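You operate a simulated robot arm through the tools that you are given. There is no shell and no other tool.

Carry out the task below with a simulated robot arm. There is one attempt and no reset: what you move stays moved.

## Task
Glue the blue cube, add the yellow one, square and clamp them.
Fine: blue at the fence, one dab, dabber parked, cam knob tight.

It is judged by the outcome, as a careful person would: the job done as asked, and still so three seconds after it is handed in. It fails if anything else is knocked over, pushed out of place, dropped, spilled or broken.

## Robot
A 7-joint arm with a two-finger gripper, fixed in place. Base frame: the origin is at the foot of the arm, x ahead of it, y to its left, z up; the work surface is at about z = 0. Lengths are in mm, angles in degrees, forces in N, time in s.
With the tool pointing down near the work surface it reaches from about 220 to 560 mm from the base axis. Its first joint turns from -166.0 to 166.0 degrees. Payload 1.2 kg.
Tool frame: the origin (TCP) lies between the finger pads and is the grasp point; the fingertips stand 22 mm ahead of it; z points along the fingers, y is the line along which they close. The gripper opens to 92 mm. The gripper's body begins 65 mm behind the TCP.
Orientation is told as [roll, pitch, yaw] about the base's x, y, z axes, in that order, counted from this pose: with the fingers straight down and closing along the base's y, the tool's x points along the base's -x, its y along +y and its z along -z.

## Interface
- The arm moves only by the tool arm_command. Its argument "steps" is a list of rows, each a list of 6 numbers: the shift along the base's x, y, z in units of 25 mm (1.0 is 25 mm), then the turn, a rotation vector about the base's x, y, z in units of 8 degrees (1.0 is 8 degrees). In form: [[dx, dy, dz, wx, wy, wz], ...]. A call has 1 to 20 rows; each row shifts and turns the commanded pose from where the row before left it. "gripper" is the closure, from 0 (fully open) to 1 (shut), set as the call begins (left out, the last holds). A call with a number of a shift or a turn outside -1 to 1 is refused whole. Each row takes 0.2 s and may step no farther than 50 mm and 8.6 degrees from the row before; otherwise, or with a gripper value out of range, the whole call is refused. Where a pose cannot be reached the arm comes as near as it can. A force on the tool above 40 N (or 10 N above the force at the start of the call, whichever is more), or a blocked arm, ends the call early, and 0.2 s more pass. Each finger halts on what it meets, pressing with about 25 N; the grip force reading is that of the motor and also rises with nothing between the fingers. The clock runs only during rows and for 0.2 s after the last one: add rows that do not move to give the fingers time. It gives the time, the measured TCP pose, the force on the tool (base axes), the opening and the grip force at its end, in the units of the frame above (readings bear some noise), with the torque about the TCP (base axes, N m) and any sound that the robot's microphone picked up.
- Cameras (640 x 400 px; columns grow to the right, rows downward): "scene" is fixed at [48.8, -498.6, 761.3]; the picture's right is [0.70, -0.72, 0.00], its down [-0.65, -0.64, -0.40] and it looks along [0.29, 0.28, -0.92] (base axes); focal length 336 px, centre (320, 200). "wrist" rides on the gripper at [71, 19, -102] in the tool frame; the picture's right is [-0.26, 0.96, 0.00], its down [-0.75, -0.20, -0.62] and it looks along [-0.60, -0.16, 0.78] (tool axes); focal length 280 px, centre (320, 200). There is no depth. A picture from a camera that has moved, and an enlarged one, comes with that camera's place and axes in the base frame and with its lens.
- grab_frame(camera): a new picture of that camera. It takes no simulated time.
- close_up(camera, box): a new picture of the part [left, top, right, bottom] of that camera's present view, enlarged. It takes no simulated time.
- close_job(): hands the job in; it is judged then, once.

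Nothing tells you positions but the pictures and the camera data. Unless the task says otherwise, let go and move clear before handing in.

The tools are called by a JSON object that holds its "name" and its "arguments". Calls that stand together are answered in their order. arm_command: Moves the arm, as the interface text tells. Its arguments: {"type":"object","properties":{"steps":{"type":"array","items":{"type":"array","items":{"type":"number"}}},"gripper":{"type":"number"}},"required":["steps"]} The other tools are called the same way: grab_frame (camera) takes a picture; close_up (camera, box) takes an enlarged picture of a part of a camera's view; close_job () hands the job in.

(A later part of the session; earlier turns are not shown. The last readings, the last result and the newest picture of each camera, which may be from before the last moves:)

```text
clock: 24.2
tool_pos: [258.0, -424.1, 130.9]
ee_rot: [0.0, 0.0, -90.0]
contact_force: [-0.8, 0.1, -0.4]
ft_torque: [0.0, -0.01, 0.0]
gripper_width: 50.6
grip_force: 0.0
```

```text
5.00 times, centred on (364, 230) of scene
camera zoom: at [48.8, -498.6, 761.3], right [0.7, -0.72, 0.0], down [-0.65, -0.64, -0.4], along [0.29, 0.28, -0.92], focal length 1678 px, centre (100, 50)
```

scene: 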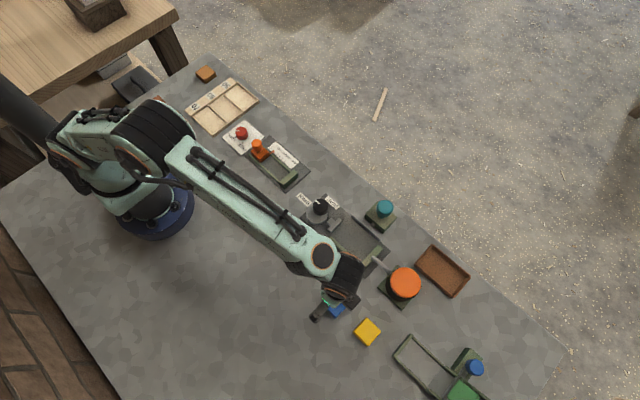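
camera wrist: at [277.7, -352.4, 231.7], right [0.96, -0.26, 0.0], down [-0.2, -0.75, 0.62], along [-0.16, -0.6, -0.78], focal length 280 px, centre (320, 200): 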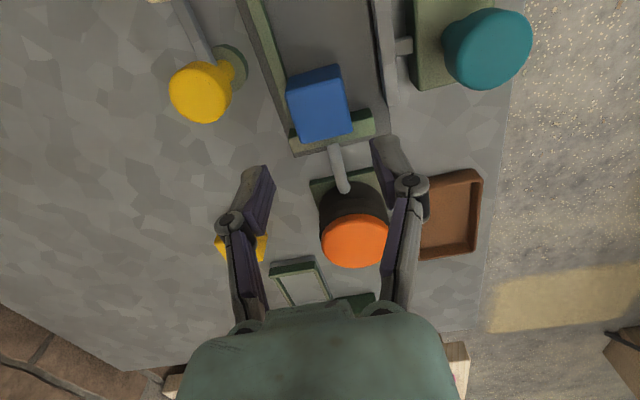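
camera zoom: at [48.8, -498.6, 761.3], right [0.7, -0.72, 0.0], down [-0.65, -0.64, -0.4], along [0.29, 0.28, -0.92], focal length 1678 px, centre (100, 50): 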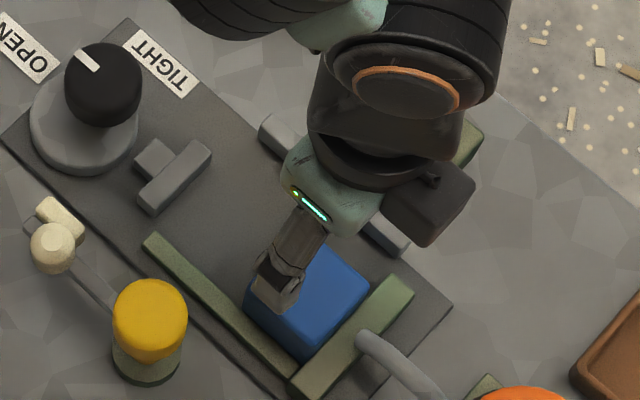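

Blue is seated square at the end stop with its +y face at about y −404. Next is the dabber. I'll turn back to yaw 0 and hover over the yellow knob at about [196, −385] so I can centre on it and inspect the arm and pad.

{"name": "arm_command", "arguments": {"steps": [[-0.2057, 0.129, -0.05, 0, 0, 0.9375], [-0.2057, 0.129, -0.05, 0, 0, 0.9375], [-0.2057, 0.129, -0.05, 0, 0, 0.9375], [-0.2057, 0.129, -0.05, 0, 0, 0.9375], [-0.2057, 0.129, -0.05, 0, 0, 0.9375], [-0.2057, 0.129, -0.05, 0, 0, 0.9375], [-0.2057, 0.129, -0.05, 0, 0, 0.9375], [-0.2057, 0.129, -0.05, 0, 0, 0.9375], [-0.2057, 0.129, -0.05, 0, 0, 0.9375], [-0.2057, 0.129, -0.05, 0, 0, 0.9375], [-0.2057, 0.129, -0.05, 0, 0, 0.9375], [-0.2057, 0.129, -0.05, 0, 0, 0.9375], [0, 0, 0, 0, 0, 0]], "gripper": 0.35}}

{"name": "grab_frame", "arguments": {"camera": "wrist"}}

{"name": "close_up", "arguments": {"camera": "wrist", "box": [220, 70, 440, 210]}}

{"name": "close_up", "arguments": {"camera": "scene", "box": [290, 215, 390, 275]}}

```text
clock: 27.0
tool_pos: [196.3, -384.9, 114.6]
ee_rot: [0.0, -0.1, 0.1]
contact_force: [-0.4, 0.5, 0.0]
ft_torque: [0.02, -0.02, 0.02]
gripper_width: 59.8
grip_force: 0.1
```

```text
taken
camera wrist: at [126.1, -365.4, 215.8], right [0.26, 0.97, 0.0], down [0.75, -0.2, 0.63], along [0.6, -0.16, -0.78], focal length 280 px, centre (320, 200)
```

wrist: 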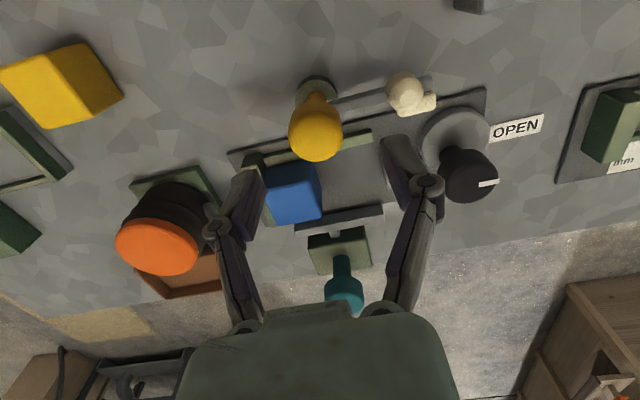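

```text
2.86 times, centred on (330, 140) of wrist
camera zoom: at [126.1, -365.4, 215.8], right [0.26, 0.97, 0.0], down [0.75, -0.2, 0.63], along [0.6, -0.16, -0.78], focal length 801 px, centre (291, 371)
```

zoom: 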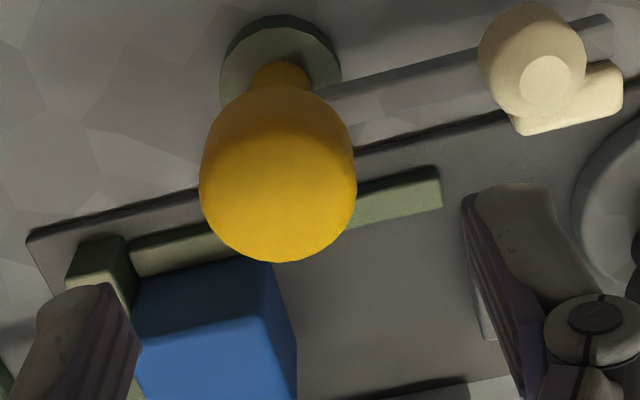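

```text
6.40 times, centred on (340, 245) of scene
camera zoom: at [48.8, -498.6, 761.3], right [0.7, -0.72, 0.0], down [-0.65, -0.64, -0.4], along [0.29, 0.28, -0.92], focal length 2148 px, centre (192, -88)
```

zoom: 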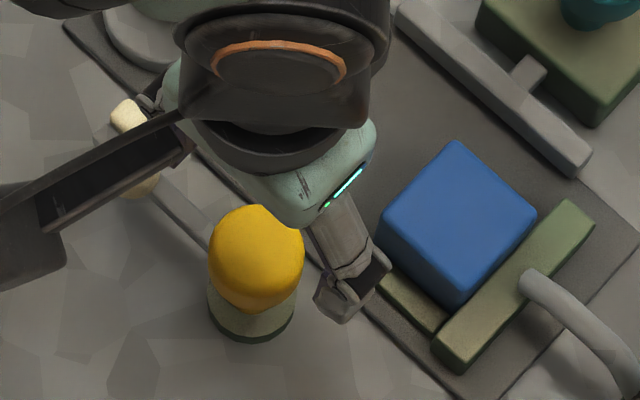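

The knob's axis works out to about [194.5, −386.7], with the bulb spanning z 48–71 and 32 mm across. I'll descend around it with the fingertips at z 43, well above the dabber arm, and then close.

{"name": "arm_command", "arguments": {"steps": [[-0.07, -0.07, -0.5, 0, 0, 0], [0, 0, -0.7, 0, 0, 0], [0, 0, -0.5, 0, 0, 0], [0, 0, -0.28, 0, 0, 0], [0, 0, 0, 0, 0, 0]]}}

{"name": "close_up", "arguments": {"camera": "wrist", "box": [220, 70, 440, 210]}}

{"name": "close_up", "arguments": {"camera": "scene", "box": [290, 215, 390, 275]}}

```text
clock: 28.2
tool_pos: [195.6, -387.5, 64.6]
ee_rot: [0.1, 0.0, 0.1]
contact_force: [0.0, 0.2, 0.4]
ft_torque: [-0.01, 0.01, 0.01]
gripper_width: 60.0
grip_force: 0.0
```

```text
2.86 times, centred on (330, 140) of wrist
camera zoom: at [124.4, -367.4, 167.3], right [0.26, 0.96, 0.0], down [0.75, -0.2, 0.63], along [0.6, -0.16, -0.78], focal length 801 px, centre (291, 371)
```

zoom: 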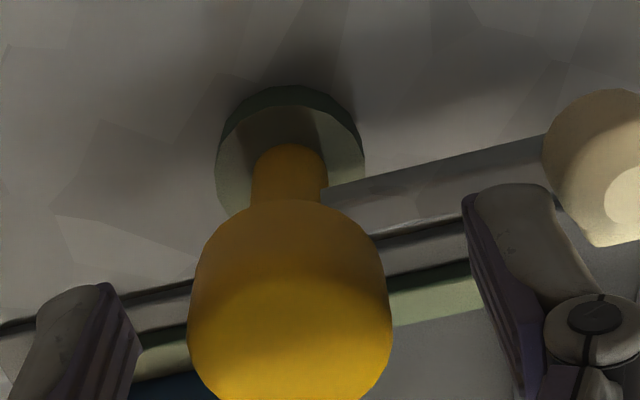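

```text
6.40 times, centred on (340, 245) of scene
camera zoom: at [48.8, -498.6, 761.3], right [0.7, -0.72, 0.0], down [-0.65, -0.64, -0.4], along [0.29, 0.28, -0.92], focal length 2148 px, centre (192, -88)
```

zoom: 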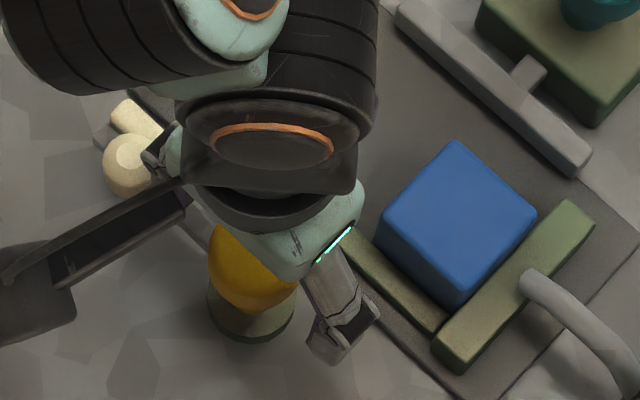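

The knob is centred between the fingers with clearance to the bottle. I'll close on it and read the side forces.

{"name": "arm_command", "arguments": {"steps": [[0, 0, 0, 0, 0, 0], [0, 0, 0, 0, 0, 0], [0, 0, 0, 0, 0, 0]], "gripper": 1}}

{"name": "close_up", "arguments": {"camera": "wrist", "box": [200, 70, 440, 230]}}

```text
clock: 29.0
tool_pos: [194.3, -387.8, 67.5]
ee_rot: [0.0, 0.0, 0.1]
contact_force: [-0.9, 2.2, 10.3]
ft_torque: [0.05, 0.06, -0.01]
gripper_width: 31.2
grip_force: 28.5
```

```text
2.50 times, centred on (320, 150) of wrist
camera zoom: at [124.4, -367.6, 167.9], right [0.26, 0.96, 0.0], down [0.75, -0.2, 0.63], along [0.6, -0.16, -0.78], focal length 701 px, centre (320, 325)
```

zoom: 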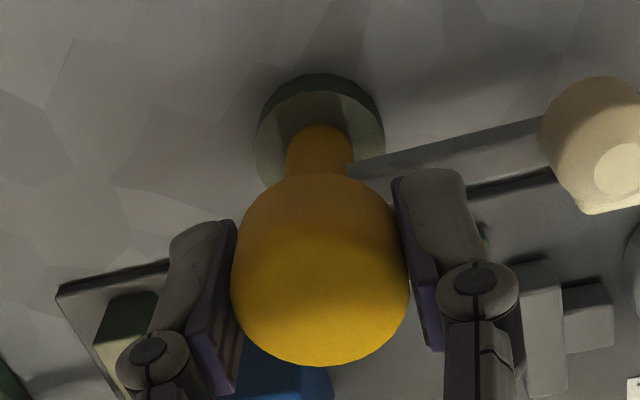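

I'm gripped on the knob at 31 mm and nearly centred. I'll start a small clockwise turn and watch the torque.

{"name": "arm_command", "arguments": {"steps": [[0, 0, 0, 0, 0, -0.6], [0, 0, 0, 0, 0, -0.6]]}}

{"name": "grab_frame", "arguments": {"camera": "wrist"}}

{"name": "close_up", "arguments": {"camera": "scene", "box": [290, 215, 390, 275]}}

```text
clock: 29.6
tool_pos: [195.0, -387.1, 67.1]
ee_rot: [-0.1, 0.0, -9.8]
contact_force: [-0.8, 3.8, 21.2]
ft_torque: [0.06, 0.02, 0.02]
gripper_width: 31.1
grip_force: 27.9
```

```text
taken
camera wrist: at [128.5, -356.0, 167.7], right [0.42, 0.91, 0.0], down [0.71, -0.33, 0.63], along [0.57, -0.26, -0.78], focal length 280 px, centre (320, 200)
```

wrist: 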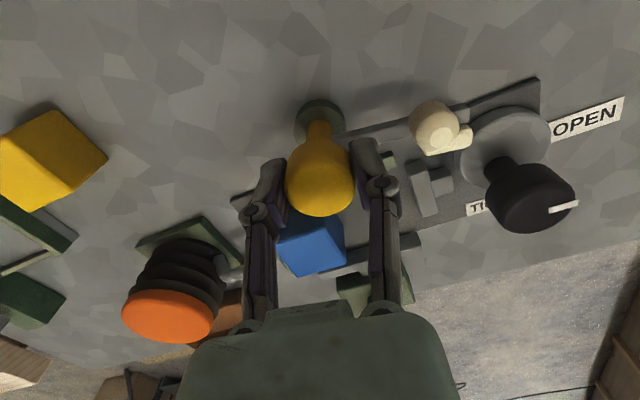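

```text
6.40 times, centred on (340, 245) of scene
camera zoom: at [48.8, -498.6, 761.3], right [0.7, -0.72, 0.0], down [-0.65, -0.64, -0.4], along [0.29, 0.28, -0.92], focal length 2148 px, centre (192, -88)
```

zoom: 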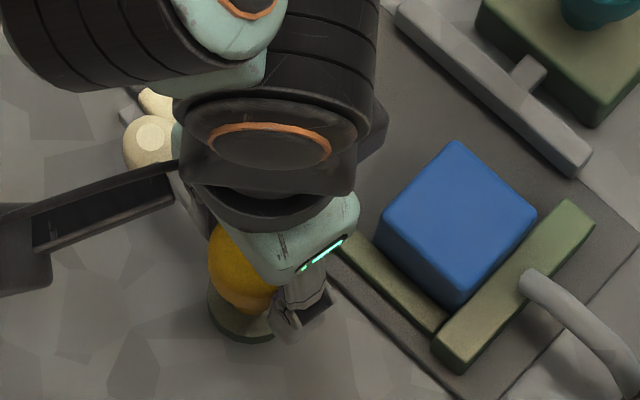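

The arm swings with the knob, since the bottle moved to +x. The downward push on the knob has grown to 21 N, so I'll ease up a little and continue turning.

{"name": "arm_command", "arguments": {"steps": [[0, 0, 0.06, 0, 0, 0], [0, 0, 0.02, 0, 0, -0.5]]}}

```text
clock: 30.2
tool_pos: [195.7, -387.8, 66.1]
ee_rot: [-0.1, -0.1, -13.7]
contact_force: [9.0, -18.5, -24.0]
ft_torque: [-0.21, -0.27, 0.01]
gripper_width: 31.3
grip_force: 28.5
```

That overcorrected to −24 N in z. I'll take back half the lift and settle.

{"name": "arm_command", "arguments": {"steps": [[0, 0, -0.04, 0, 0, 0], [0, 0, 0, 0, 0, 0]]}}

```text
clock: 30.8
tool_pos: [194.9, -388.8, 66.0]
ee_rot: [0.1, 0.0, -13.5]
contact_force: [3.8, -10.0, -11.4]
ft_torque: [-0.24, -0.37, -0.04]
gripper_width: 31.3
grip_force: 27.9
```

Residual forces suggest the commanded pose is slightly off the axis. I'll trim it by about half a millimetre.

{"name": "arm_command", "arguments": {"steps": [[0.01, -0.02, -0.025, 0, 0, 0], [0, 0, 0, 0, 0, 0]]}}

```text
clock: 31.4
tool_pos: [195.1, -389.1, 66.7]
ee_rot: [0.1, 0.1, -13.6]
contact_force: [-4.3, 7.8, 20.3]
ft_torque: [0.18, 0.13, 0.01]
gripper_width: 31.3
grip_force: 28.5
```

The coupling is very stiff, so I'll trim back by about a third.

{"name": "arm_command", "arguments": {"steps": [[-0.005, 0.008, 0.014, 0, 0, 0], [0, 0, 0, 0, 0, 0]]}}

```text
clock: 32.0
tool_pos: [194.6, -387.3, 66.1]
ee_rot: [-0.1, 0.0, -13.6]
contact_force: [-5.0, 9.3, 17.9]
ft_torque: [0.22, 0.3, -0.01]
gripper_width: 31.3
grip_force: 28.1
```

There's some hysteresis, so one more small trim.

{"name": "arm_command", "arguments": {"steps": [[-0.006, 0.012, 0.012, 0, 0, 0], [0, 0, 0, 0, 0, 0]]}}

```text
clock: 32.6
tool_pos: [194.9, -388.3, 66.6]
ee_rot: [-0.1, 0.0, -13.7]
contact_force: [-1.4, -0.5, 4.7]
ft_torque: [-0.05, 0.05, 0.0]
gripper_width: 31.5
grip_force: 28.1
```

Balanced now. I'll continue the clockwise swing in stages, checking forces as I go.

{"name": "arm_command", "arguments": {"steps": [[0, 0, 0, 0, 0, -0.9], [0, 0, 0, 0, 0, -0.9]]}}

{"name": "grab_frame", "arguments": {"camera": "wrist"}}

```text
clock: 33.2
tool_pos: [194.7, -388.9, 66.3]
ee_rot: [-0.1, -0.1, -28.2]
contact_force: [1.3, -8.7, -7.4]
ft_torque: [-0.24, -0.16, -0.03]
gripper_width: 31.3
grip_force: 27.9
```

```text
taken
camera wrist: at [141.7, -336.3, 167.7], right [0.69, 0.73, 0.0], down [0.57, -0.53, 0.63], along [0.46, -0.43, -0.78], focal length 280 px, centre (320, 200)
```

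wrist: 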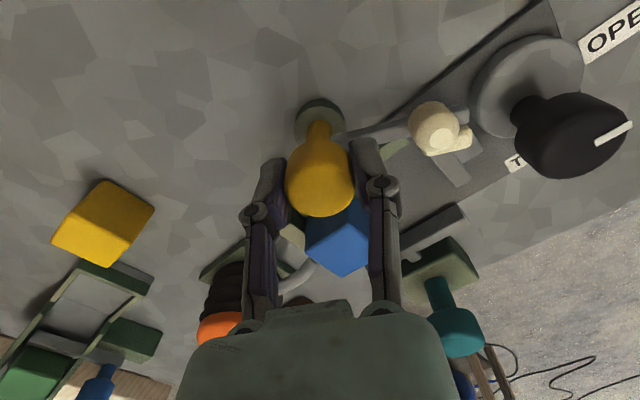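

The dabber arm is following the gripper. I'll continue rotating with small trims.

{"name": "arm_command", "arguments": {"steps": [[0, -0.01, -0.006, 0, 0, -0.9], [0, 0, 0, 0, 0, -0.9]]}}

{"name": "arm_command", "arguments": {"steps": [[0, 0, 0, 0, 0, -0.9], [0, 0, 0, 0, 0, -0.5]]}}

{"name": "grab_frame", "arguments": {"camera": "wrist"}}

```text
clock: 33.8
tool_pos: [195.1, -388.2, 67.1]
ee_rot: [0.0, -0.1, -42.6]
contact_force: [2.3, -13.3, -14.9]
ft_torque: [-0.52, -0.45, 0.01]
gripper_width: 31.2
grip_force: 27.5
```

```text
clock: 34.4
tool_pos: [196.0, -388.6, 67.4]
ee_rot: [0.0, 0.0, -53.9]
contact_force: [0.0, -11.5, -11.2]
ft_torque: [-0.42, -0.13, 0.03]
gripper_width: 31.2
grip_force: 27.8
```

```text
taken
camera wrist: at [168.9, -318.4, 168.0], right [0.93, 0.36, 0.0], down [0.28, -0.73, 0.62], along [0.22, -0.58, -0.78], focal length 280 px, centre (320, 200)
```

wrist: 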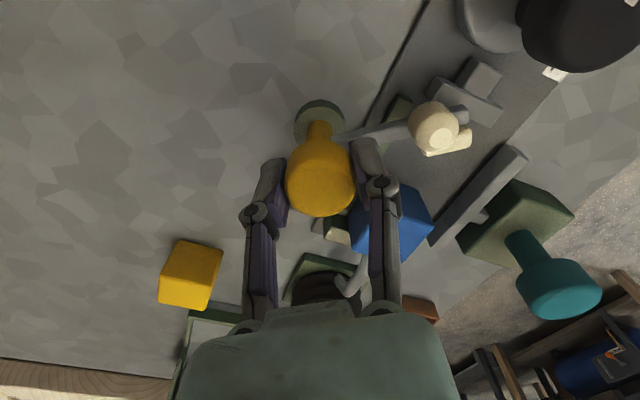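

At −54° the forces are modest. I'll continue to about −75° and then approach the blue face in fine steps.

{"name": "arm_command", "arguments": {"steps": [[0, -0.014, -0.006, 0, 0, -0.8], [0, 0, 0, 0, 0, -0.8]]}}

{"name": "arm_command", "arguments": {"steps": [[0, 0, 0, 0, 0, -0.5], [0, 0, 0, 0, 0, -0.4]]}}

{"name": "grab_frame", "arguments": {"camera": "wrist"}}

{"name": "close_up", "arguments": {"camera": "scene", "box": [310, 200, 410, 270]}}

```text
clock: 35.0
tool_pos: [196.1, -387.5, 66.9]
ee_rot: [0.0, 0.1, -66.4]
contact_force: [1.2, -16.7, -19.9]
ft_torque: [-0.03, 0.02, -0.02]
gripper_width: 31.0
grip_force: 28.0
```

```text
clock: 35.6
tool_pos: [194.8, -388.0, 66.8]
ee_rot: [0.0, 0.0, -73.7]
contact_force: [0.6, -12.0, -22.0]
ft_torque: [-0.47, -0.11, -0.01]
gripper_width: 31.2
grip_force: 28.5
```

```text
taken
camera wrist: at [193.8, -313.5, 168.2], right [1.0, 0.02, 0.0], down [0.02, -0.78, 0.62], along [0.01, -0.62, -0.78], focal length 280 px, centre (320, 200)
```

wrist: 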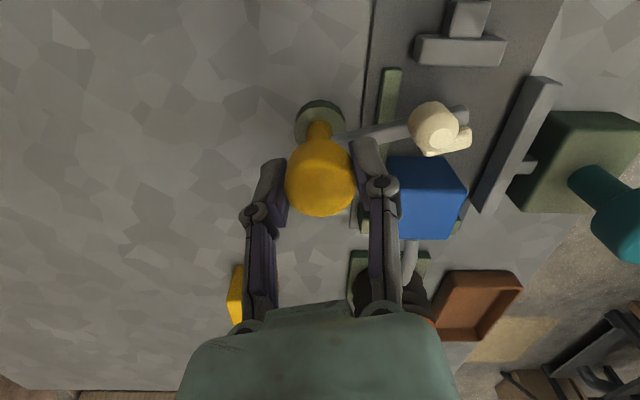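

```text
5.71 times, centred on (360, 235) of scene
camera zoom: at [48.8, -498.6, 761.3], right [0.7, -0.72, 0.0], down [-0.65, -0.64, -0.4], along [0.29, 0.28, -0.92], focal length 1918 px, centre (91, 0)
```

zoom: 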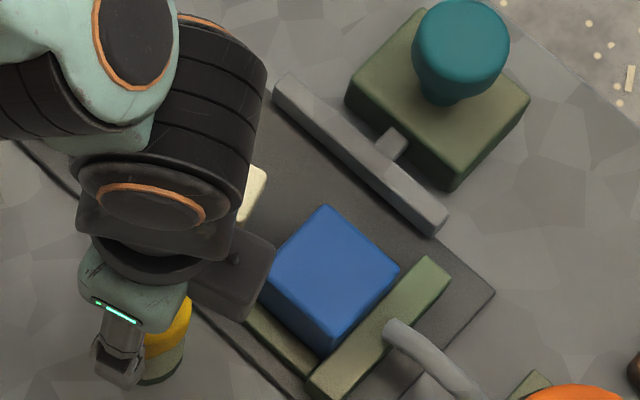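

The pad is closing in on blue's +y face. I'll zoom in to gauge the remaining gap.

{"name": "close_up", "arguments": {"camera": "wrist", "box": [350, 80, 510, 200]}}

{"name": "arm_command", "arguments": {"steps": [[0, -0.012, -0.014, 0, 0, -0.3], [0, 0, 0, 0, 0, 0]]}}

{"name": "close_up", "arguments": {"camera": "wrist", "box": [350, 80, 510, 200]}}

```text
3.33 times, centred on (430, 140) of wrist
camera zoom: at [193.8, -313.5, 168.2], right [1.0, 0.02, 0.0], down [0.02, -0.78, 0.62], along [0.01, -0.62, -0.78], focal length 935 px, centre (-47, 400)
```

zoom: 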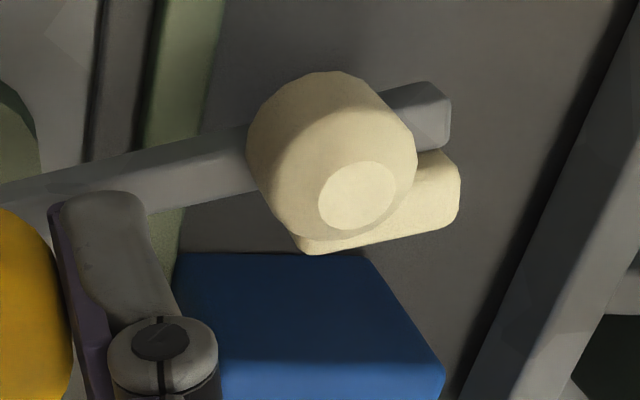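

```text
clock: 36.2
tool_pos: [194.5, -388.5, 67.2]
ee_rot: [0.0, 0.2, -76.1]
contact_force: [-7.7, 1.4, 0.2]
ft_torque: [0.07, 0.1, -0.02]
gripper_width: 31.5
grip_force: 28.6
```

```text
3.33 times, centred on (430, 140) of wrist
camera zoom: at [196.9, -313.6, 168.3], right [1.0, -0.02, 0.0], down [-0.02, -0.78, 0.62], along [-0.01, -0.62, -0.78], focal length 935 px, centre (-47, 400)
```

zoom: 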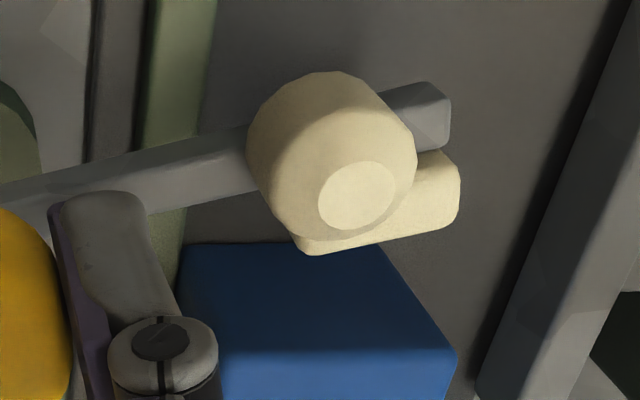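

There's about 10 mm left to the blue face. I'll continue in small turns and watch for contact torque or force.

{"name": "arm_command", "arguments": {"steps": [[0.005, 0, 0, 0, 0, -0.35], [0, 0, 0, 0, 0, -0.35]]}}

{"name": "close_up", "arguments": {"camera": "wrist", "box": [350, 80, 510, 200]}}

```text
clock: 36.8
tool_pos: [195.1, -387.4, 67.3]
ee_rot: [-0.1, 0.0, -81.7]
contact_force: [-11.0, 8.0, 10.5]
ft_torque: [0.24, 0.26, 0.0]
gripper_width: 31.2
grip_force: 28.1
```

```text
3.33 times, centred on (430, 140) of wrist
camera zoom: at [204.1, -314.1, 168.2], right [0.99, -0.12, 0.0], down [-0.09, -0.78, 0.62], along [-0.08, -0.62, -0.78], focal length 935 px, centre (-47, 400)
```

zoom: 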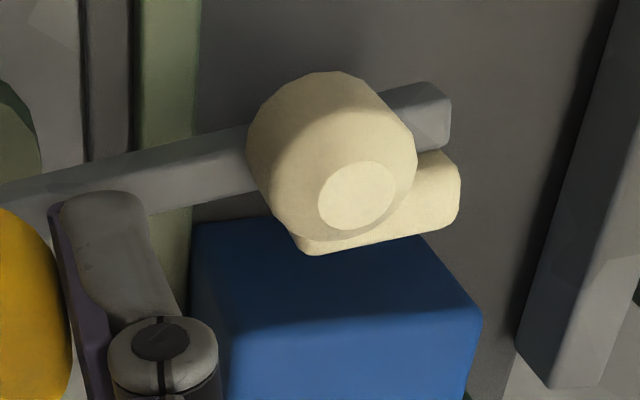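

Now the pad is closer and no contact torque yet. I'll trim and continue in about 2° steps.

{"name": "arm_command", "arguments": {"steps": [[-0.012, 0.008, 0.006, 0, 0, -0.25], [0, 0, 0, 0, 0, 0]]}}

{"name": "close_up", "arguments": {"camera": "wrist", "box": [350, 80, 510, 200]}}

```text
clock: 37.4
tool_pos: [195.1, -388.5, 66.9]
ee_rot: [0.0, 0.1, -83.7]
contact_force: [-12.7, 9.9, 18.5]
ft_torque: [0.24, 0.29, 0.01]
gripper_width: 31.5
grip_force: 28.2
```

```text
3.33 times, centred on (430, 140) of wrist
camera zoom: at [206.5, -314.4, 167.8], right [0.99, -0.15, 0.0], down [-0.12, -0.77, 0.63], along [-0.1, -0.62, -0.78], focal length 935 px, centre (-47, 400)
```

zoom: 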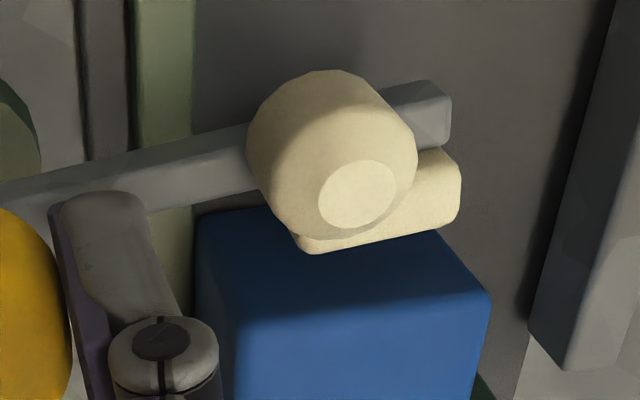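

No contact yet, so I'll continue.

{"name": "arm_command", "arguments": {"steps": [[-0.01, 0.008, 0.01, 0, 0, -0.2], [0, 0, 0, 0, 0, 0]]}}

{"name": "close_up", "arguments": {"camera": "wrist", "box": [350, 80, 510, 200]}}

```text
clock: 38.0
tool_pos: [196.5, -388.5, 65.7]
ee_rot: [-0.1, 0.0, -85.4]
contact_force: [-8.7, 5.2, 13.0]
ft_torque: [0.22, 0.15, -0.03]
gripper_width: 31.5
grip_force: 28.0
```

```text
3.33 times, centred on (430, 140) of wrist
camera zoom: at [208.4, -314.7, 167.7], right [0.98, -0.18, 0.0], down [-0.14, -0.77, 0.63], along [-0.11, -0.62, -0.78], focal length 935 px, centre (-47, 400)
```

zoom: 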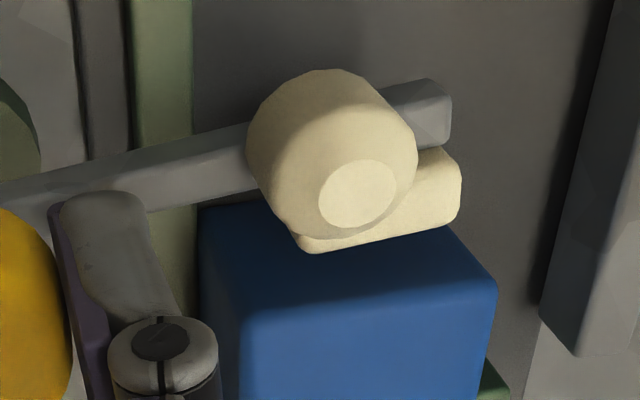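

Still free. I'll keep stepping 1.6° at a time.

{"name": "arm_command", "arguments": {"steps": [[-0.006, 0.004, 0.006, 0, 0, -0.2], [0, 0, 0, 0, 0, 0]]}}

{"name": "arm_command", "arguments": {"steps": [[0, 0, 0, 0, 0, -0.2], [0, 0, 0, 0, 0, 0]]}}

{"name": "close_up", "arguments": {"camera": "wrist", "box": [350, 80, 510, 200]}}

```text
clock: 38.6
tool_pos: [193.9, -389.0, 65.8]
ee_rot: [0.0, 0.0, -86.9]
contact_force: [-5.1, 3.1, 5.1]
ft_torque: [-0.1, 0.05, -0.06]
gripper_width: 31.4
grip_force: 27.8
```

```text
clock: 39.2
tool_pos: [194.2, -388.5, 67.3]
ee_rot: [0.1, 0.0, -88.4]
contact_force: [1.0, -1.1, -1.0]
ft_torque: [0.07, -0.01, -0.05]
gripper_width: 31.2
grip_force: 28.7
```

```text
3.33 times, centred on (430, 140) of wrist
camera zoom: at [212.2, -315.6, 167.7], right [0.97, -0.23, 0.0], down [-0.18, -0.76, 0.63], along [-0.15, -0.61, -0.78], focal length 935 px, centre (-47, 400)
```

zoom: 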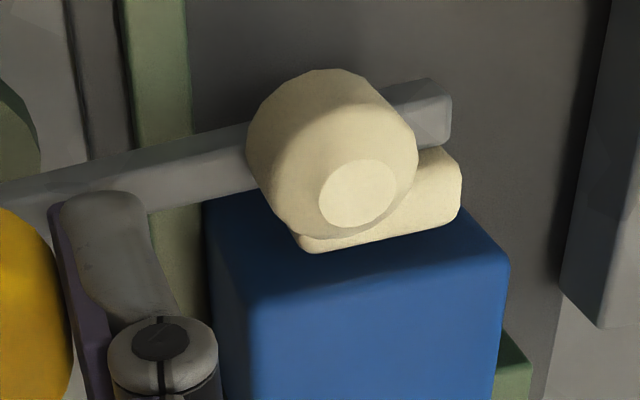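

The pad is very close now. I'll continue in 1.6° steps with force checks.

{"name": "arm_command", "arguments": {"steps": [[0, 0, 0, 0, 0, -0.2], [0, 0, 0, 0, 0, 0]]}}

{"name": "close_up", "arguments": {"camera": "wrist", "box": [350, 80, 510, 200]}}

```text
clock: 39.8
tool_pos: [195.7, -388.3, 66.1]
ee_rot: [0.1, 0.0, -90.0]
contact_force: [2.8, 3.3, 2.0]
ft_torque: [-0.19, -0.04, -0.03]
gripper_width: 31.3
grip_force: 27.6
```

```text
3.33 times, centred on (430, 140) of wrist
camera zoom: at [214.3, -316.2, 167.7], right [0.97, -0.26, 0.0], down [-0.2, -0.75, 0.62], along [-0.16, -0.6, -0.78], focal length 935 px, centre (-47, 400)
```

zoom: 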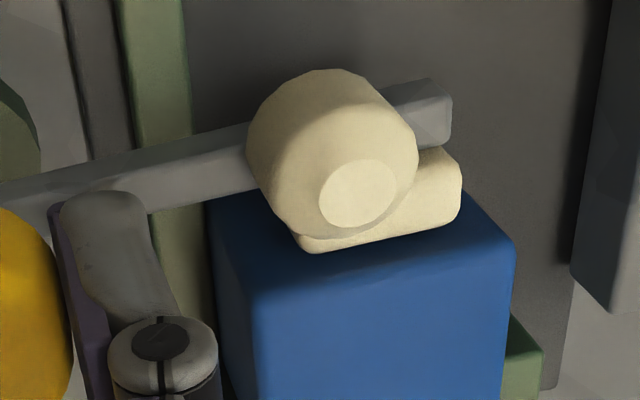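

I estimate the pad is nearly touching. I'll keep going in fine steps and look for a positive z torque or a sound.

{"name": "arm_command", "arguments": {"steps": [[0, 0, 0, 0, 0, -0.15], [0, 0, 0, 0, 0, 0]]}}

{"name": "close_up", "arguments": {"camera": "wrist", "box": [350, 80, 510, 200]}}

```text
clock: 40.4
tool_pos: [194.3, -388.0, 66.5]
ee_rot: [-0.1, -0.1, -91.3]
contact_force: [5.2, -1.3, -1.7]
ft_torque: [0.06, -0.08, 0.0]
gripper_width: 31.2
grip_force: 28.4
```

```text
3.33 times, centred on (430, 140) of wrist
camera zoom: at [215.7, -316.6, 167.7], right [0.96, -0.28, 0.0], down [-0.22, -0.75, 0.62], along [-0.18, -0.6, -0.78], focal length 935 px, centre (-47, 400)
```

zoom: 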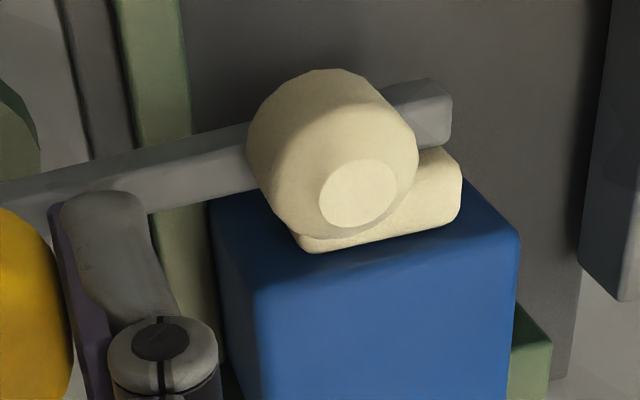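

No contact torque yet and the pad still follows the gripper. I'll continue.

{"name": "arm_command", "arguments": {"steps": [[0, 0, 0, 0, 0, -0.15], [0, 0, 0, 0, 0, 0]]}}

{"name": "arm_command", "arguments": {"steps": [[0, 0, 0, 0, 0, -0.15], [0, 0, 0, 0, 0, 0]]}}

{"name": "close_up", "arguments": {"camera": "wrist", "box": [350, 80, 510, 200]}}

```text
clock: 41.0
tool_pos: [194.3, -387.2, 66.9]
ee_rot: [0.0, 0.0, -92.4]
contact_force: [3.9, 3.5, 2.8]
ft_torque: [0.05, -0.05, 0.23]
gripper_width: 31.4
grip_force: 27.8
```

```text
clock: 41.6
tool_pos: [195.3, -387.8, 66.1]
ee_rot: [-0.1, 0.0, -93.6]
contact_force: [7.4, -4.1, -9.6]
ft_torque: [-0.02, -0.13, 0.19]
gripper_width: 31.2
grip_force: 27.9
```

```text
3.33 times, centred on (430, 140) of wrist
camera zoom: at [218.7, -317.4, 167.7], right [0.95, -0.32, 0.0], down [-0.25, -0.74, 0.63], along [-0.2, -0.59, -0.78], focal length 935 px, centre (-47, 400)
```

zoom: 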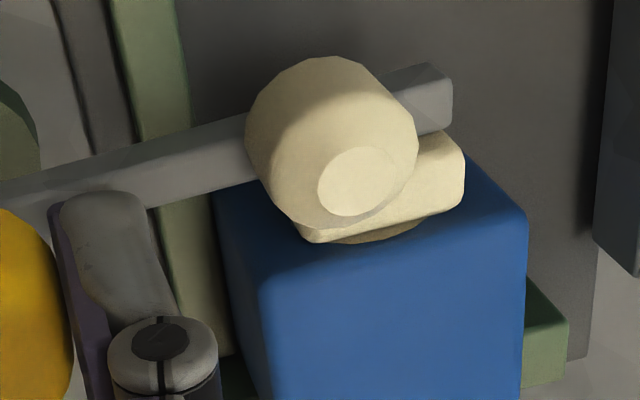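

The torque jumped to +0.2 N·m and a dab of glue is now visible between the pad and blue, so that's the one dab. I'll reverse the swing without touching again and park it.

{"name": "arm_command", "arguments": {"steps": [[0.004, -0.003, -0.003, 0, 0, 0.5], [0, 0, 0, 0, 0, 0.9]]}}

{"name": "grab_frame", "arguments": {"camera": "wrist"}}

{"name": "close_up", "arguments": {"camera": "wrist", "box": [350, 80, 510, 220]}}

```text
clock: 42.2
tool_pos: [194.4, -387.4, 65.7]
ee_rot: [-0.1, -0.1, -82.4]
contact_force: [6.3, -2.7, -10.9]
ft_torque: [-0.67, -0.12, 0.01]
gripper_width: 31.5
grip_force: 27.6
```

```text
taken
camera wrist: at [204.8, -314.1, 167.7], right [0.99, -0.13, 0.0], down [-0.1, -0.77, 0.63], along [-0.08, -0.62, -0.78], focal length 280 px, centre (320, 200)
```

wrist: 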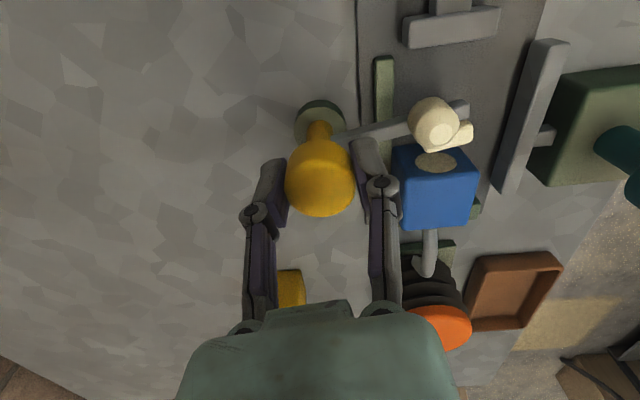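

```text
2.86 times, centred on (430, 150) of wrist
camera zoom: at [204.8, -314.1, 167.7], right [0.99, -0.13, 0.0], down [-0.1, -0.77, 0.63], along [-0.08, -0.62, -0.78], focal length 801 px, centre (6, 343)
```

zoom: 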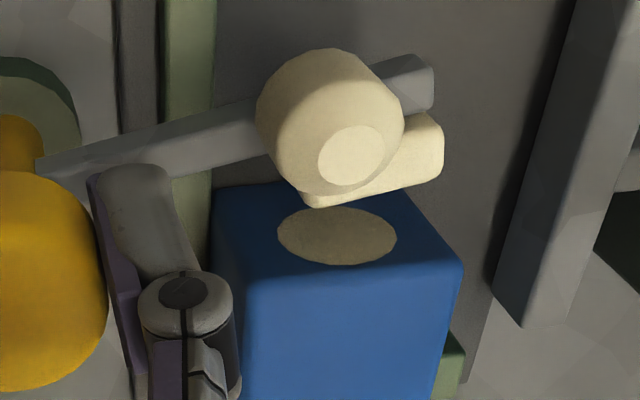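

There's a clean single dab on blue's +y face. I'll swing the dabber back towards park in stages.

{"name": "arm_command", "arguments": {"steps": [[0.004, 0, -0.003, 0, 0, 0.8], [0.004, -0.002, 0, 0, 0, 0.8]]}}

{"name": "arm_command", "arguments": {"steps": [[0.004, 0, 0, 0, 0, 0.8], [0, 0, 0, 0, 0, 0.8]]}}

```text
clock: 42.8
tool_pos: [194.9, -387.9, 66.4]
ee_rot: [0.0, 0.1, -69.5]
contact_force: [6.1, -5.1, -12.4]
ft_torque: [0.06, -0.06, -0.04]
gripper_width: 31.3
grip_force: 28.2
```

```text
clock: 43.4
tool_pos: [195.3, -388.7, 66.8]
ee_rot: [-0.1, 0.0, -56.6]
contact_force: [7.6, -5.8, -16.9]
ft_torque: [0.16, 0.11, 0.0]
gripper_width: 31.1
grip_force: 27.9
```

Forces are steady and modest. I'll continue swinging back.

{"name": "arm_command", "arguments": {"steps": [[0.006, -0.004, -0.006, 0, 0, 0.8], [0, 0, 0, 0, 0, 0.8]]}}

{"name": "arm_command", "arguments": {"steps": [[0.004, -0.003, -0.003, 0, 0, 0.8], [0, 0, 0, 0, 0, 0.8]]}}

{"name": "grab_frame", "arguments": {"camera": "wrist"}}

```text
clock: 44.0
tool_pos: [194.6, -389.6, 66.5]
ee_rot: [0.1, 0.1, -43.9]
contact_force: [2.4, 3.9, -8.9]
ft_torque: [-0.24, -0.44, -0.02]
gripper_width: 31.2
grip_force: 28.1
```

```text
clock: 44.6
tool_pos: [195.1, -387.6, 66.1]
ee_rot: [0.1, 0.1, -31.0]
contact_force: [-4.7, 18.2, 18.0]
ft_torque: [0.42, 0.05, 0.02]
gripper_width: 31.4
grip_force: 27.7
```

```text
taken
camera wrist: at [144.5, -334.2, 168.0], right [0.72, 0.69, 0.0], down [0.54, -0.57, 0.62], along [0.43, -0.45, -0.78], focal length 280 px, centre (320, 200)
```

wrist: 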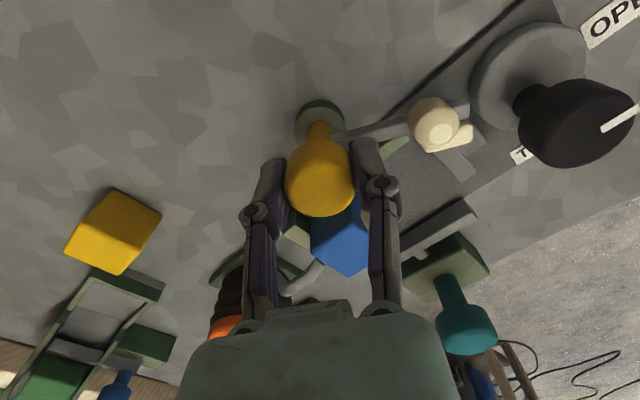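

Side force has built to 18 N in +y and +z, so I'll trim and continue.

{"name": "arm_command", "arguments": {"steps": [[-0.004, 0.016, 0.01, 0, 0, 0.6], [0, 0, 0, 0, 0, 0.6]]}}

{"name": "arm_command", "arguments": {"steps": [[0, 0.006, 0.004, 0, 0, 0.6], [0, 0, 0, 0, 0, 0.6]]}}

```text
clock: 45.2
tool_pos: [194.8, -388.6, 66.2]
ee_rot: [0.0, -0.1, -21.6]
contact_force: [-4.8, 14.6, 16.4]
ft_torque: [0.29, 0.15, 0.0]
gripper_width: 31.3
grip_force: 28.0
```

```text
clock: 45.8
tool_pos: [196.0, -388.0, 66.0]
ee_rot: [0.0, 0.0, -12.0]
contact_force: [-1.6, 6.1, -0.5]
ft_torque: [-0.02, -0.26, 0.0]
gripper_width: 31.2
grip_force: 27.7
```

At −12°. I'll do the last part gently, watching for a park stop, and compare with the original picture.

{"name": "arm_command", "arguments": {"steps": [[0, 0.004, 0, 0, 0, 0.5], [0, 0, 0, 0, 0, 0.5]]}}

{"name": "close_up", "arguments": {"camera": "scene", "box": [290, 215, 390, 275]}}

{"name": "close_up", "arguments": {"camera": "wrist", "box": [200, 70, 480, 230]}}

```text
clock: 46.4
tool_pos: [194.8, -387.8, 65.4]
ee_rot: [0.0, 0.1, -4.0]
contact_force: [3.0, -6.7, -21.8]
ft_torque: [-0.16, -0.2, 0.04]
gripper_width: 31.0
grip_force: 28.1
```

```text
6.40 times, centred on (340, 245) of scene
camera zoom: at [48.8, -498.6, 761.3], right [0.7, -0.72, 0.0], down [-0.65, -0.64, -0.4], along [0.29, 0.28, -0.92], focal length 2148 px, centre (192, -88)
```

zoom: 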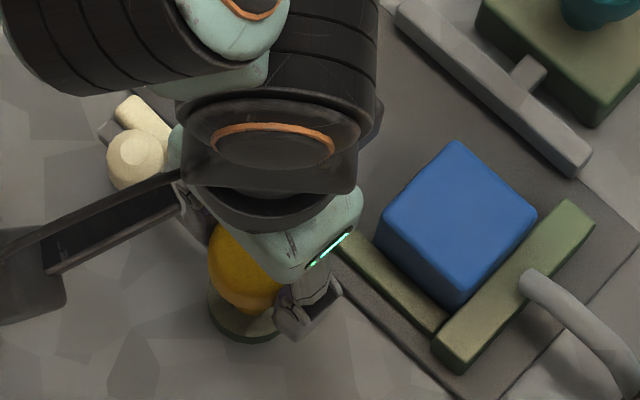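

```text
2.29 times, centred on (340, 150) of wrist
camera zoom: at [125.9, -362.8, 167.5], right [0.33, 0.94, 0.0], down [0.74, -0.26, 0.63], along [0.59, -0.21, -0.78], focal length 641 px, centre (274, 314)
```

zoom: 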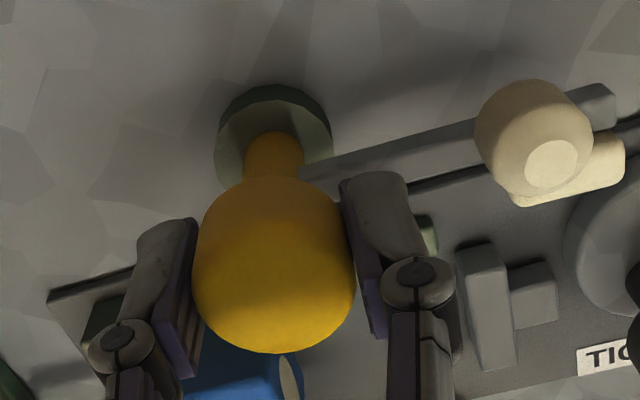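

The dabber is about 3.5° short of its original parked position, so I'll finish the turn with a trim.

{"name": "arm_command", "arguments": {"steps": [[0.002, -0.006, -0.012, 0, 0, 0.25], [0, 0, 0, 0, 0, 0.22], [0, 0, 0, 0, 0, 0]]}}

{"name": "close_up", "arguments": {"camera": "scene", "box": [290, 215, 390, 275]}}

```text
clock: 47.2
tool_pos: [194.4, -388.1, 67.2]
ee_rot: [0.0, 0.0, -0.2]
contact_force: [-2.2, 1.1, -9.2]
ft_torque: [0.0, -0.09, -0.16]
gripper_width: 31.5
grip_force: 27.9
```

```text
6.40 times, centred on (340, 245) of scene
camera zoom: at [48.8, -498.6, 761.3], right [0.7, -0.72, 0.0], down [-0.65, -0.64, -0.4], along [0.29, 0.28, -0.92], focal length 2148 px, centre (192, -88)
```

zoom: 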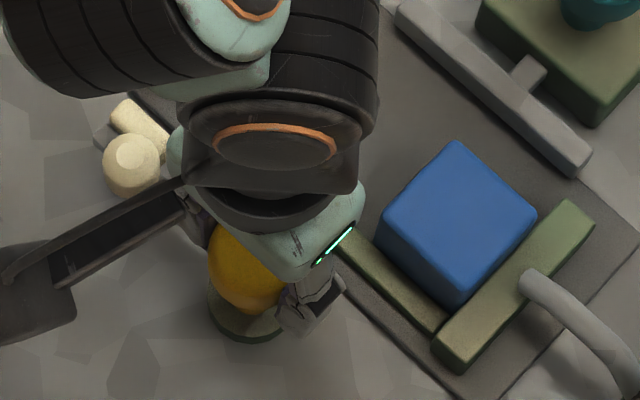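

A −0.16 N·m torque shows it has reached the park stop. One small extra nudge to seat it, then I'll release.

{"name": "arm_command", "arguments": {"steps": [[0, 0, 0, 0, 0, 0.12], [0, 0, 0, 0, 0, 0]]}}

{"name": "arm_command", "arguments": {"steps": [[0, 0, 0, 0, 0, 0], [0, 0, 0, 0, 0, 0]], "gripper": 0.35}}

{"name": "close_up", "arguments": {"camera": "wrist", "box": [200, 70, 480, 230]}}

{"name": "close_up", "arguments": {"camera": "scene", "box": [290, 215, 390, 275]}}

```text
clock: 47.8
tool_pos: [194.7, -387.4, 65.7]
ee_rot: [-0.1, 0.0, 0.7]
contact_force: [-0.8, -1.4, -5.0]
ft_torque: [-0.01, 0.07, -0.21]
gripper_width: 31.4
grip_force: 28.2
```

```text
clock: 48.4
tool_pos: [194.9, -387.8, 66.0]
ee_rot: [-0.1, 0.1, 0.7]
contact_force: [-0.5, 0.2, -0.8]
ft_torque: [-0.02, -0.02, 0.0]
gripper_width: 59.8
grip_force: 0.0
```

```text
2.29 times, centred on (340, 150) of wrist
camera zoom: at [124.2, -368.4, 167.8], right [0.25, 0.97, 0.0], down [0.76, -0.2, 0.63], along [0.61, -0.16, -0.78], focal length 641 px, centre (274, 314)
```

zoom: 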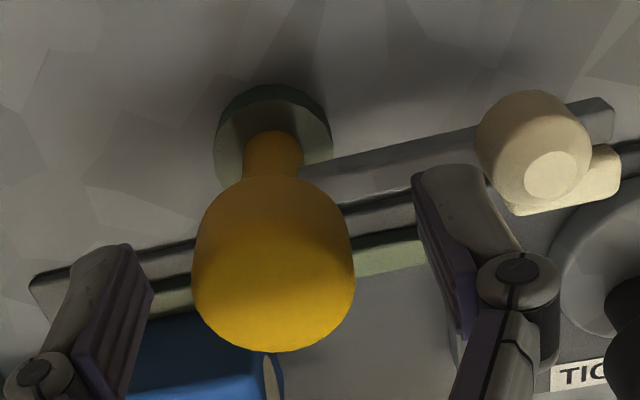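

```text
6.40 times, centred on (340, 245) of scene
camera zoom: at [48.8, -498.6, 761.3], right [0.7, -0.72, 0.0], down [-0.65, -0.64, -0.4], along [0.29, 0.28, -0.92], focal length 2148 px, centre (192, -88)
```

zoom: 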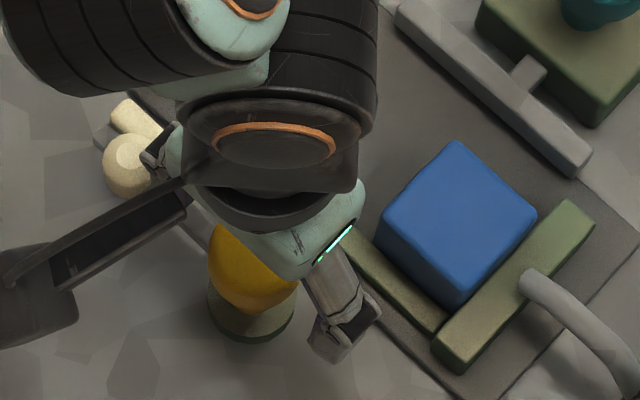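

The dabber is parked exactly where it started. I'll lift clear and hover over the yellow cube at about [138, −544], turning to close along x.

{"name": "arm_command", "arguments": {"steps": [[0, 0, 0.6, 0, 0, 0], [0, 0, 0.9, 0, 0, 0], [0, 0, 0.8, 0, 0, 0]]}}

{"name": "arm_command", "arguments": {"steps": [[-0.19, -0.522, 0, 0, 0, -0.953], [-0.19, -0.522, 0, 0, 0, -0.953], [-0.19, -0.522, 0, 0, 0, -0.953], [-0.19, -0.522, 0, 0, 0, -0.953], [-0.19, -0.522, 0, 0, 0, -0.953], [-0.19, -0.522, 0, 0, 0, -0.953], [-0.19, -0.522, 0, 0, 0, -0.953], [-0.19, -0.522, 0, 0, 0, -0.953], [-0.19, -0.522, 0, 0, 0, -0.953], [-0.19, -0.522, 0, 0, 0, -0.953], [-0.19, -0.522, 0, 0, 0, -0.953], [-0.19, -0.522, 0, 0, 0, -0.953], [0, 0, 0, 0, 0, 0]], "gripper": 0.1}}

{"name": "grab_frame", "arguments": {"camera": "wrist"}}

{"name": "grab_frame", "arguments": {"camera": "scene"}}

```text
clock: 49.2
tool_pos: [195.7, -388.3, 125.0]
ee_rot: [0.1, 0.1, 0.7]
contact_force: [0.1, -0.3, 1.0]
ft_torque: [0.01, 0.0, 0.01]
gripper_width: 60.0
grip_force: 0.1
```

```text
clock: 52.0
tool_pos: [137.1, -545.7, 123.8]
ee_rot: [0.1, 0.2, -90.9]
contact_force: [-0.3, 0.6, -0.1]
ft_torque: [-0.02, -0.03, 0.04]
gripper_width: 82.9
grip_force: 0.0
```

```text
taken
camera wrist: at [157.4, -473.7, 224.4], right [0.96, -0.28, 0.0], down [-0.22, -0.75, 0.62], along [-0.17, -0.6, -0.78], focal length 280 px, centre (320, 200)
```

wrist: 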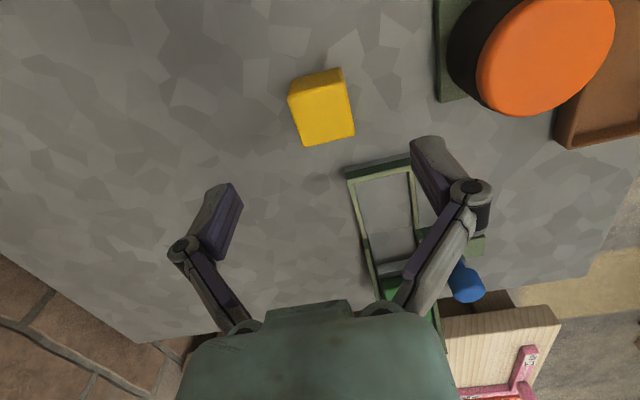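

```text
taken
```

scene: 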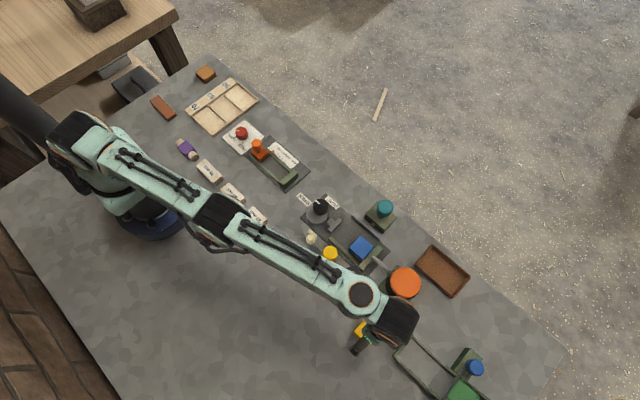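

I've reached the hover. I'll refine the yellow cube's pose from this view.

{"name": "close_up", "arguments": {"camera": "wrist", "box": [250, 40, 400, 170]}}

```text
3.08 times, centred on (325, 105) of wrist
camera zoom: at [157.4, -473.7, 224.4], right [0.96, -0.28, 0.0], down [-0.22, -0.75, 0.62], along [-0.17, -0.6, -0.78], focal length 863 px, centre (305, 492)
```

zoom: 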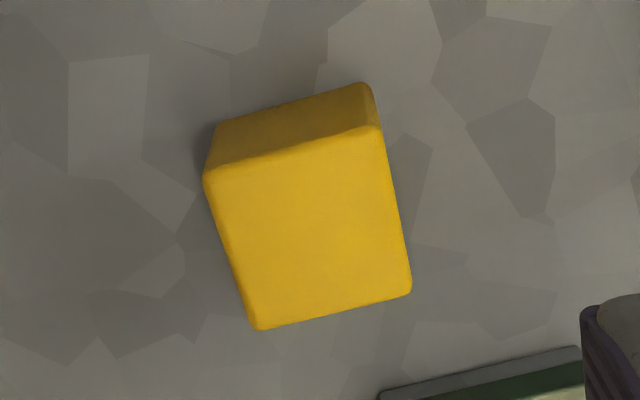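

Yellow is at [138.4, −546.6] with a yaw of about −2°. I'll descend to TCP z 35 and check alignment before closing.

{"name": "arm_command", "arguments": {"steps": [[0.05, -0.035, -0.8, 0, 0, -0.1], [0, 0, -0.8, 0, 0, 0], [0, 0, -0.8, 0, 0, 0], [0, 0, -0.8, 0, 0, 0], [0, 0, -0.35, 0, 0, 0], [0, 0, 0, 0, 0, 0]]}}

{"name": "grab_frame", "arguments": {"camera": "wrist"}}

```text
clock: 53.4
tool_pos: [138.2, -540.2, 35.7]
ee_rot: [0.0, 0.0, -91.5]
contact_force: [-0.7, -0.2, 0.2]
ft_torque: [-0.01, 0.03, -0.01]
gripper_width: 82.6
grip_force: 0.1
out of reach, approached as far as the arm can: row 4
```

```text
taken
camera wrist: at [158.8, -469.9, 135.8], right [0.96, -0.29, 0.0], down [-0.22, -0.75, 0.62], along [-0.18, -0.6, -0.78], focal length 280 px, centre (320, 200)
```

wrist: 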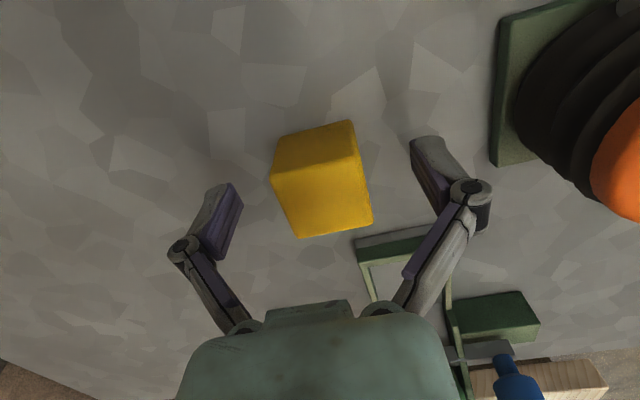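

Reach stops me at y −540, about 4 mm off the cube's centre, but the pads are fully on its faces. I'll close here.

{"name": "arm_command", "arguments": {"steps": [[0, 0, 0, 0, 0, 0], [0, 0, 0, 0, 0, 0], [0, 0, 0, 0, 0, 0], [0, 0, 0, 0, 0, 0]], "gripper": 1}}

{"name": "close_up", "arguments": {"camera": "wrist", "box": [220, 80, 420, 250]}}

```text
clock: 54.4
tool_pos: [137.6, -541.9, 36.2]
ee_rot: [0.0, 0.0, -91.7]
contact_force: [-1.0, -1.5, 11.9]
ft_torque: [-0.06, -0.04, -0.01]
gripper_width: 38.9
grip_force: 24.2
```

```text
2.35 times, centred on (320, 165) of wrist
camera zoom: at [158.8, -470.3, 136.8], right [0.96, -0.29, 0.0], down [-0.23, -0.75, 0.63], along [-0.18, -0.6, -0.78], focal length 660 px, centre (320, 282)
```

zoom: 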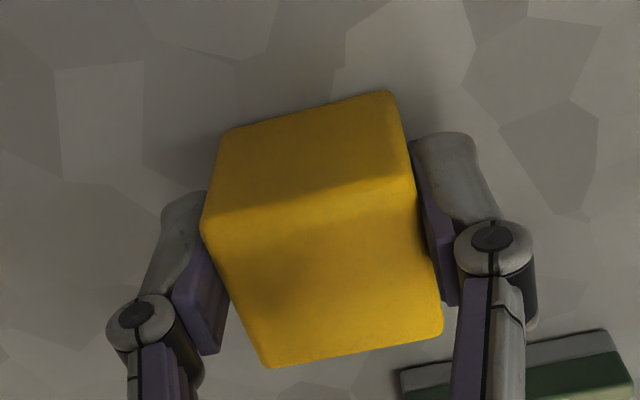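

Gripped at 39 mm. I'll lift slowly at first and check for slip.

{"name": "arm_command", "arguments": {"steps": [[0, 0, 0.1, 0, 0, 0], [0, 0, 0.2, 0, 0, 0], [0, 0, 0.3, 0, 0, 0]]}}

{"name": "close_up", "arguments": {"camera": "wrist", "box": [220, 80, 420, 250]}}

```text
clock: 55.2
tool_pos: [137.7, -541.5, 50.3]
ee_rot: [0.0, 0.1, -91.6]
contact_force: [0.9, 0.0, -0.7]
ft_torque: [-0.02, 0.01, -0.01]
gripper_width: 38.9
grip_force: 25.2
```

```text
2.35 times, centred on (320, 165) of wrist
camera zoom: at [159.0, -470.1, 151.2], right [0.96, -0.29, 0.0], down [-0.22, -0.75, 0.62], along [-0.18, -0.6, -0.78], focal length 660 px, centre (320, 282)
```

zoom: 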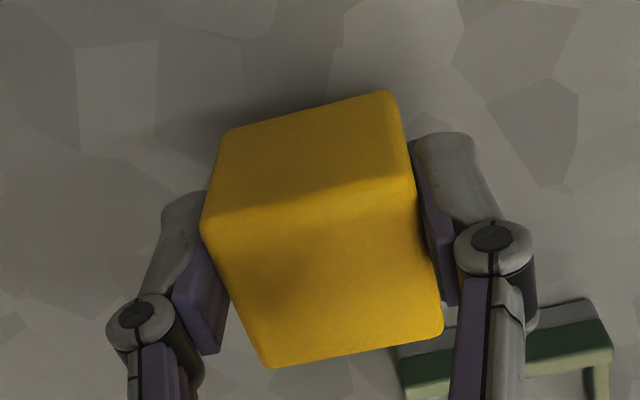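

No slip on this slow lift, so the earlier slip was likely from fast motion. I'll raise it gently to a safe height and re-check.

{"name": "arm_command", "arguments": {"steps": [[0, 0, 0.4, 0, 0, 0], [0, 0, 0.4, 0, 0, 0], [0, 0, 0.4, 0, 0, 0], [0, 0, 0.4, 0, 0, 0], [0, 0, 0.4, 0, 0, 0], [0, 0, 0.4, 0, 0, 0], [0, 0, 0.4, 0, 0, 0], [0, 0, 0.3, 0, 0, 0]]}}

{"name": "close_up", "arguments": {"camera": "wrist", "box": [220, 80, 420, 250]}}

```text
clock: 57.0
tool_pos: [138.1, -542.5, 128.0]
ee_rot: [0.0, 0.0, -91.4]
contact_force: [0.0, 0.2, 0.5]
ft_torque: [0.02, 0.0, 0.01]
gripper_width: 38.9
grip_force: 25.3
```

```text
2.35 times, centred on (320, 165) of wrist
camera zoom: at [160.0, -470.9, 228.8], right [0.96, -0.29, 0.0], down [-0.22, -0.75, 0.62], along [-0.18, -0.6, -0.78], focal length 660 px, centre (320, 282)
```

zoom: 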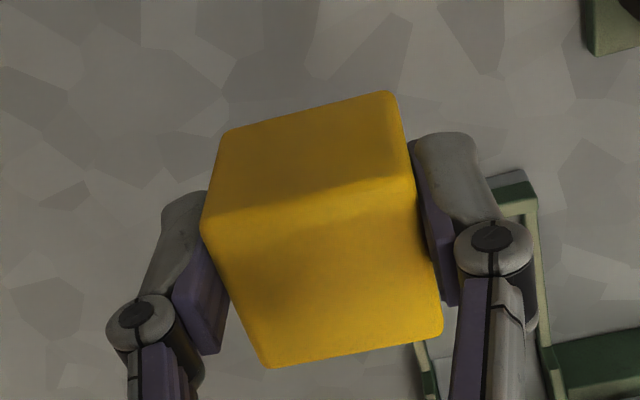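

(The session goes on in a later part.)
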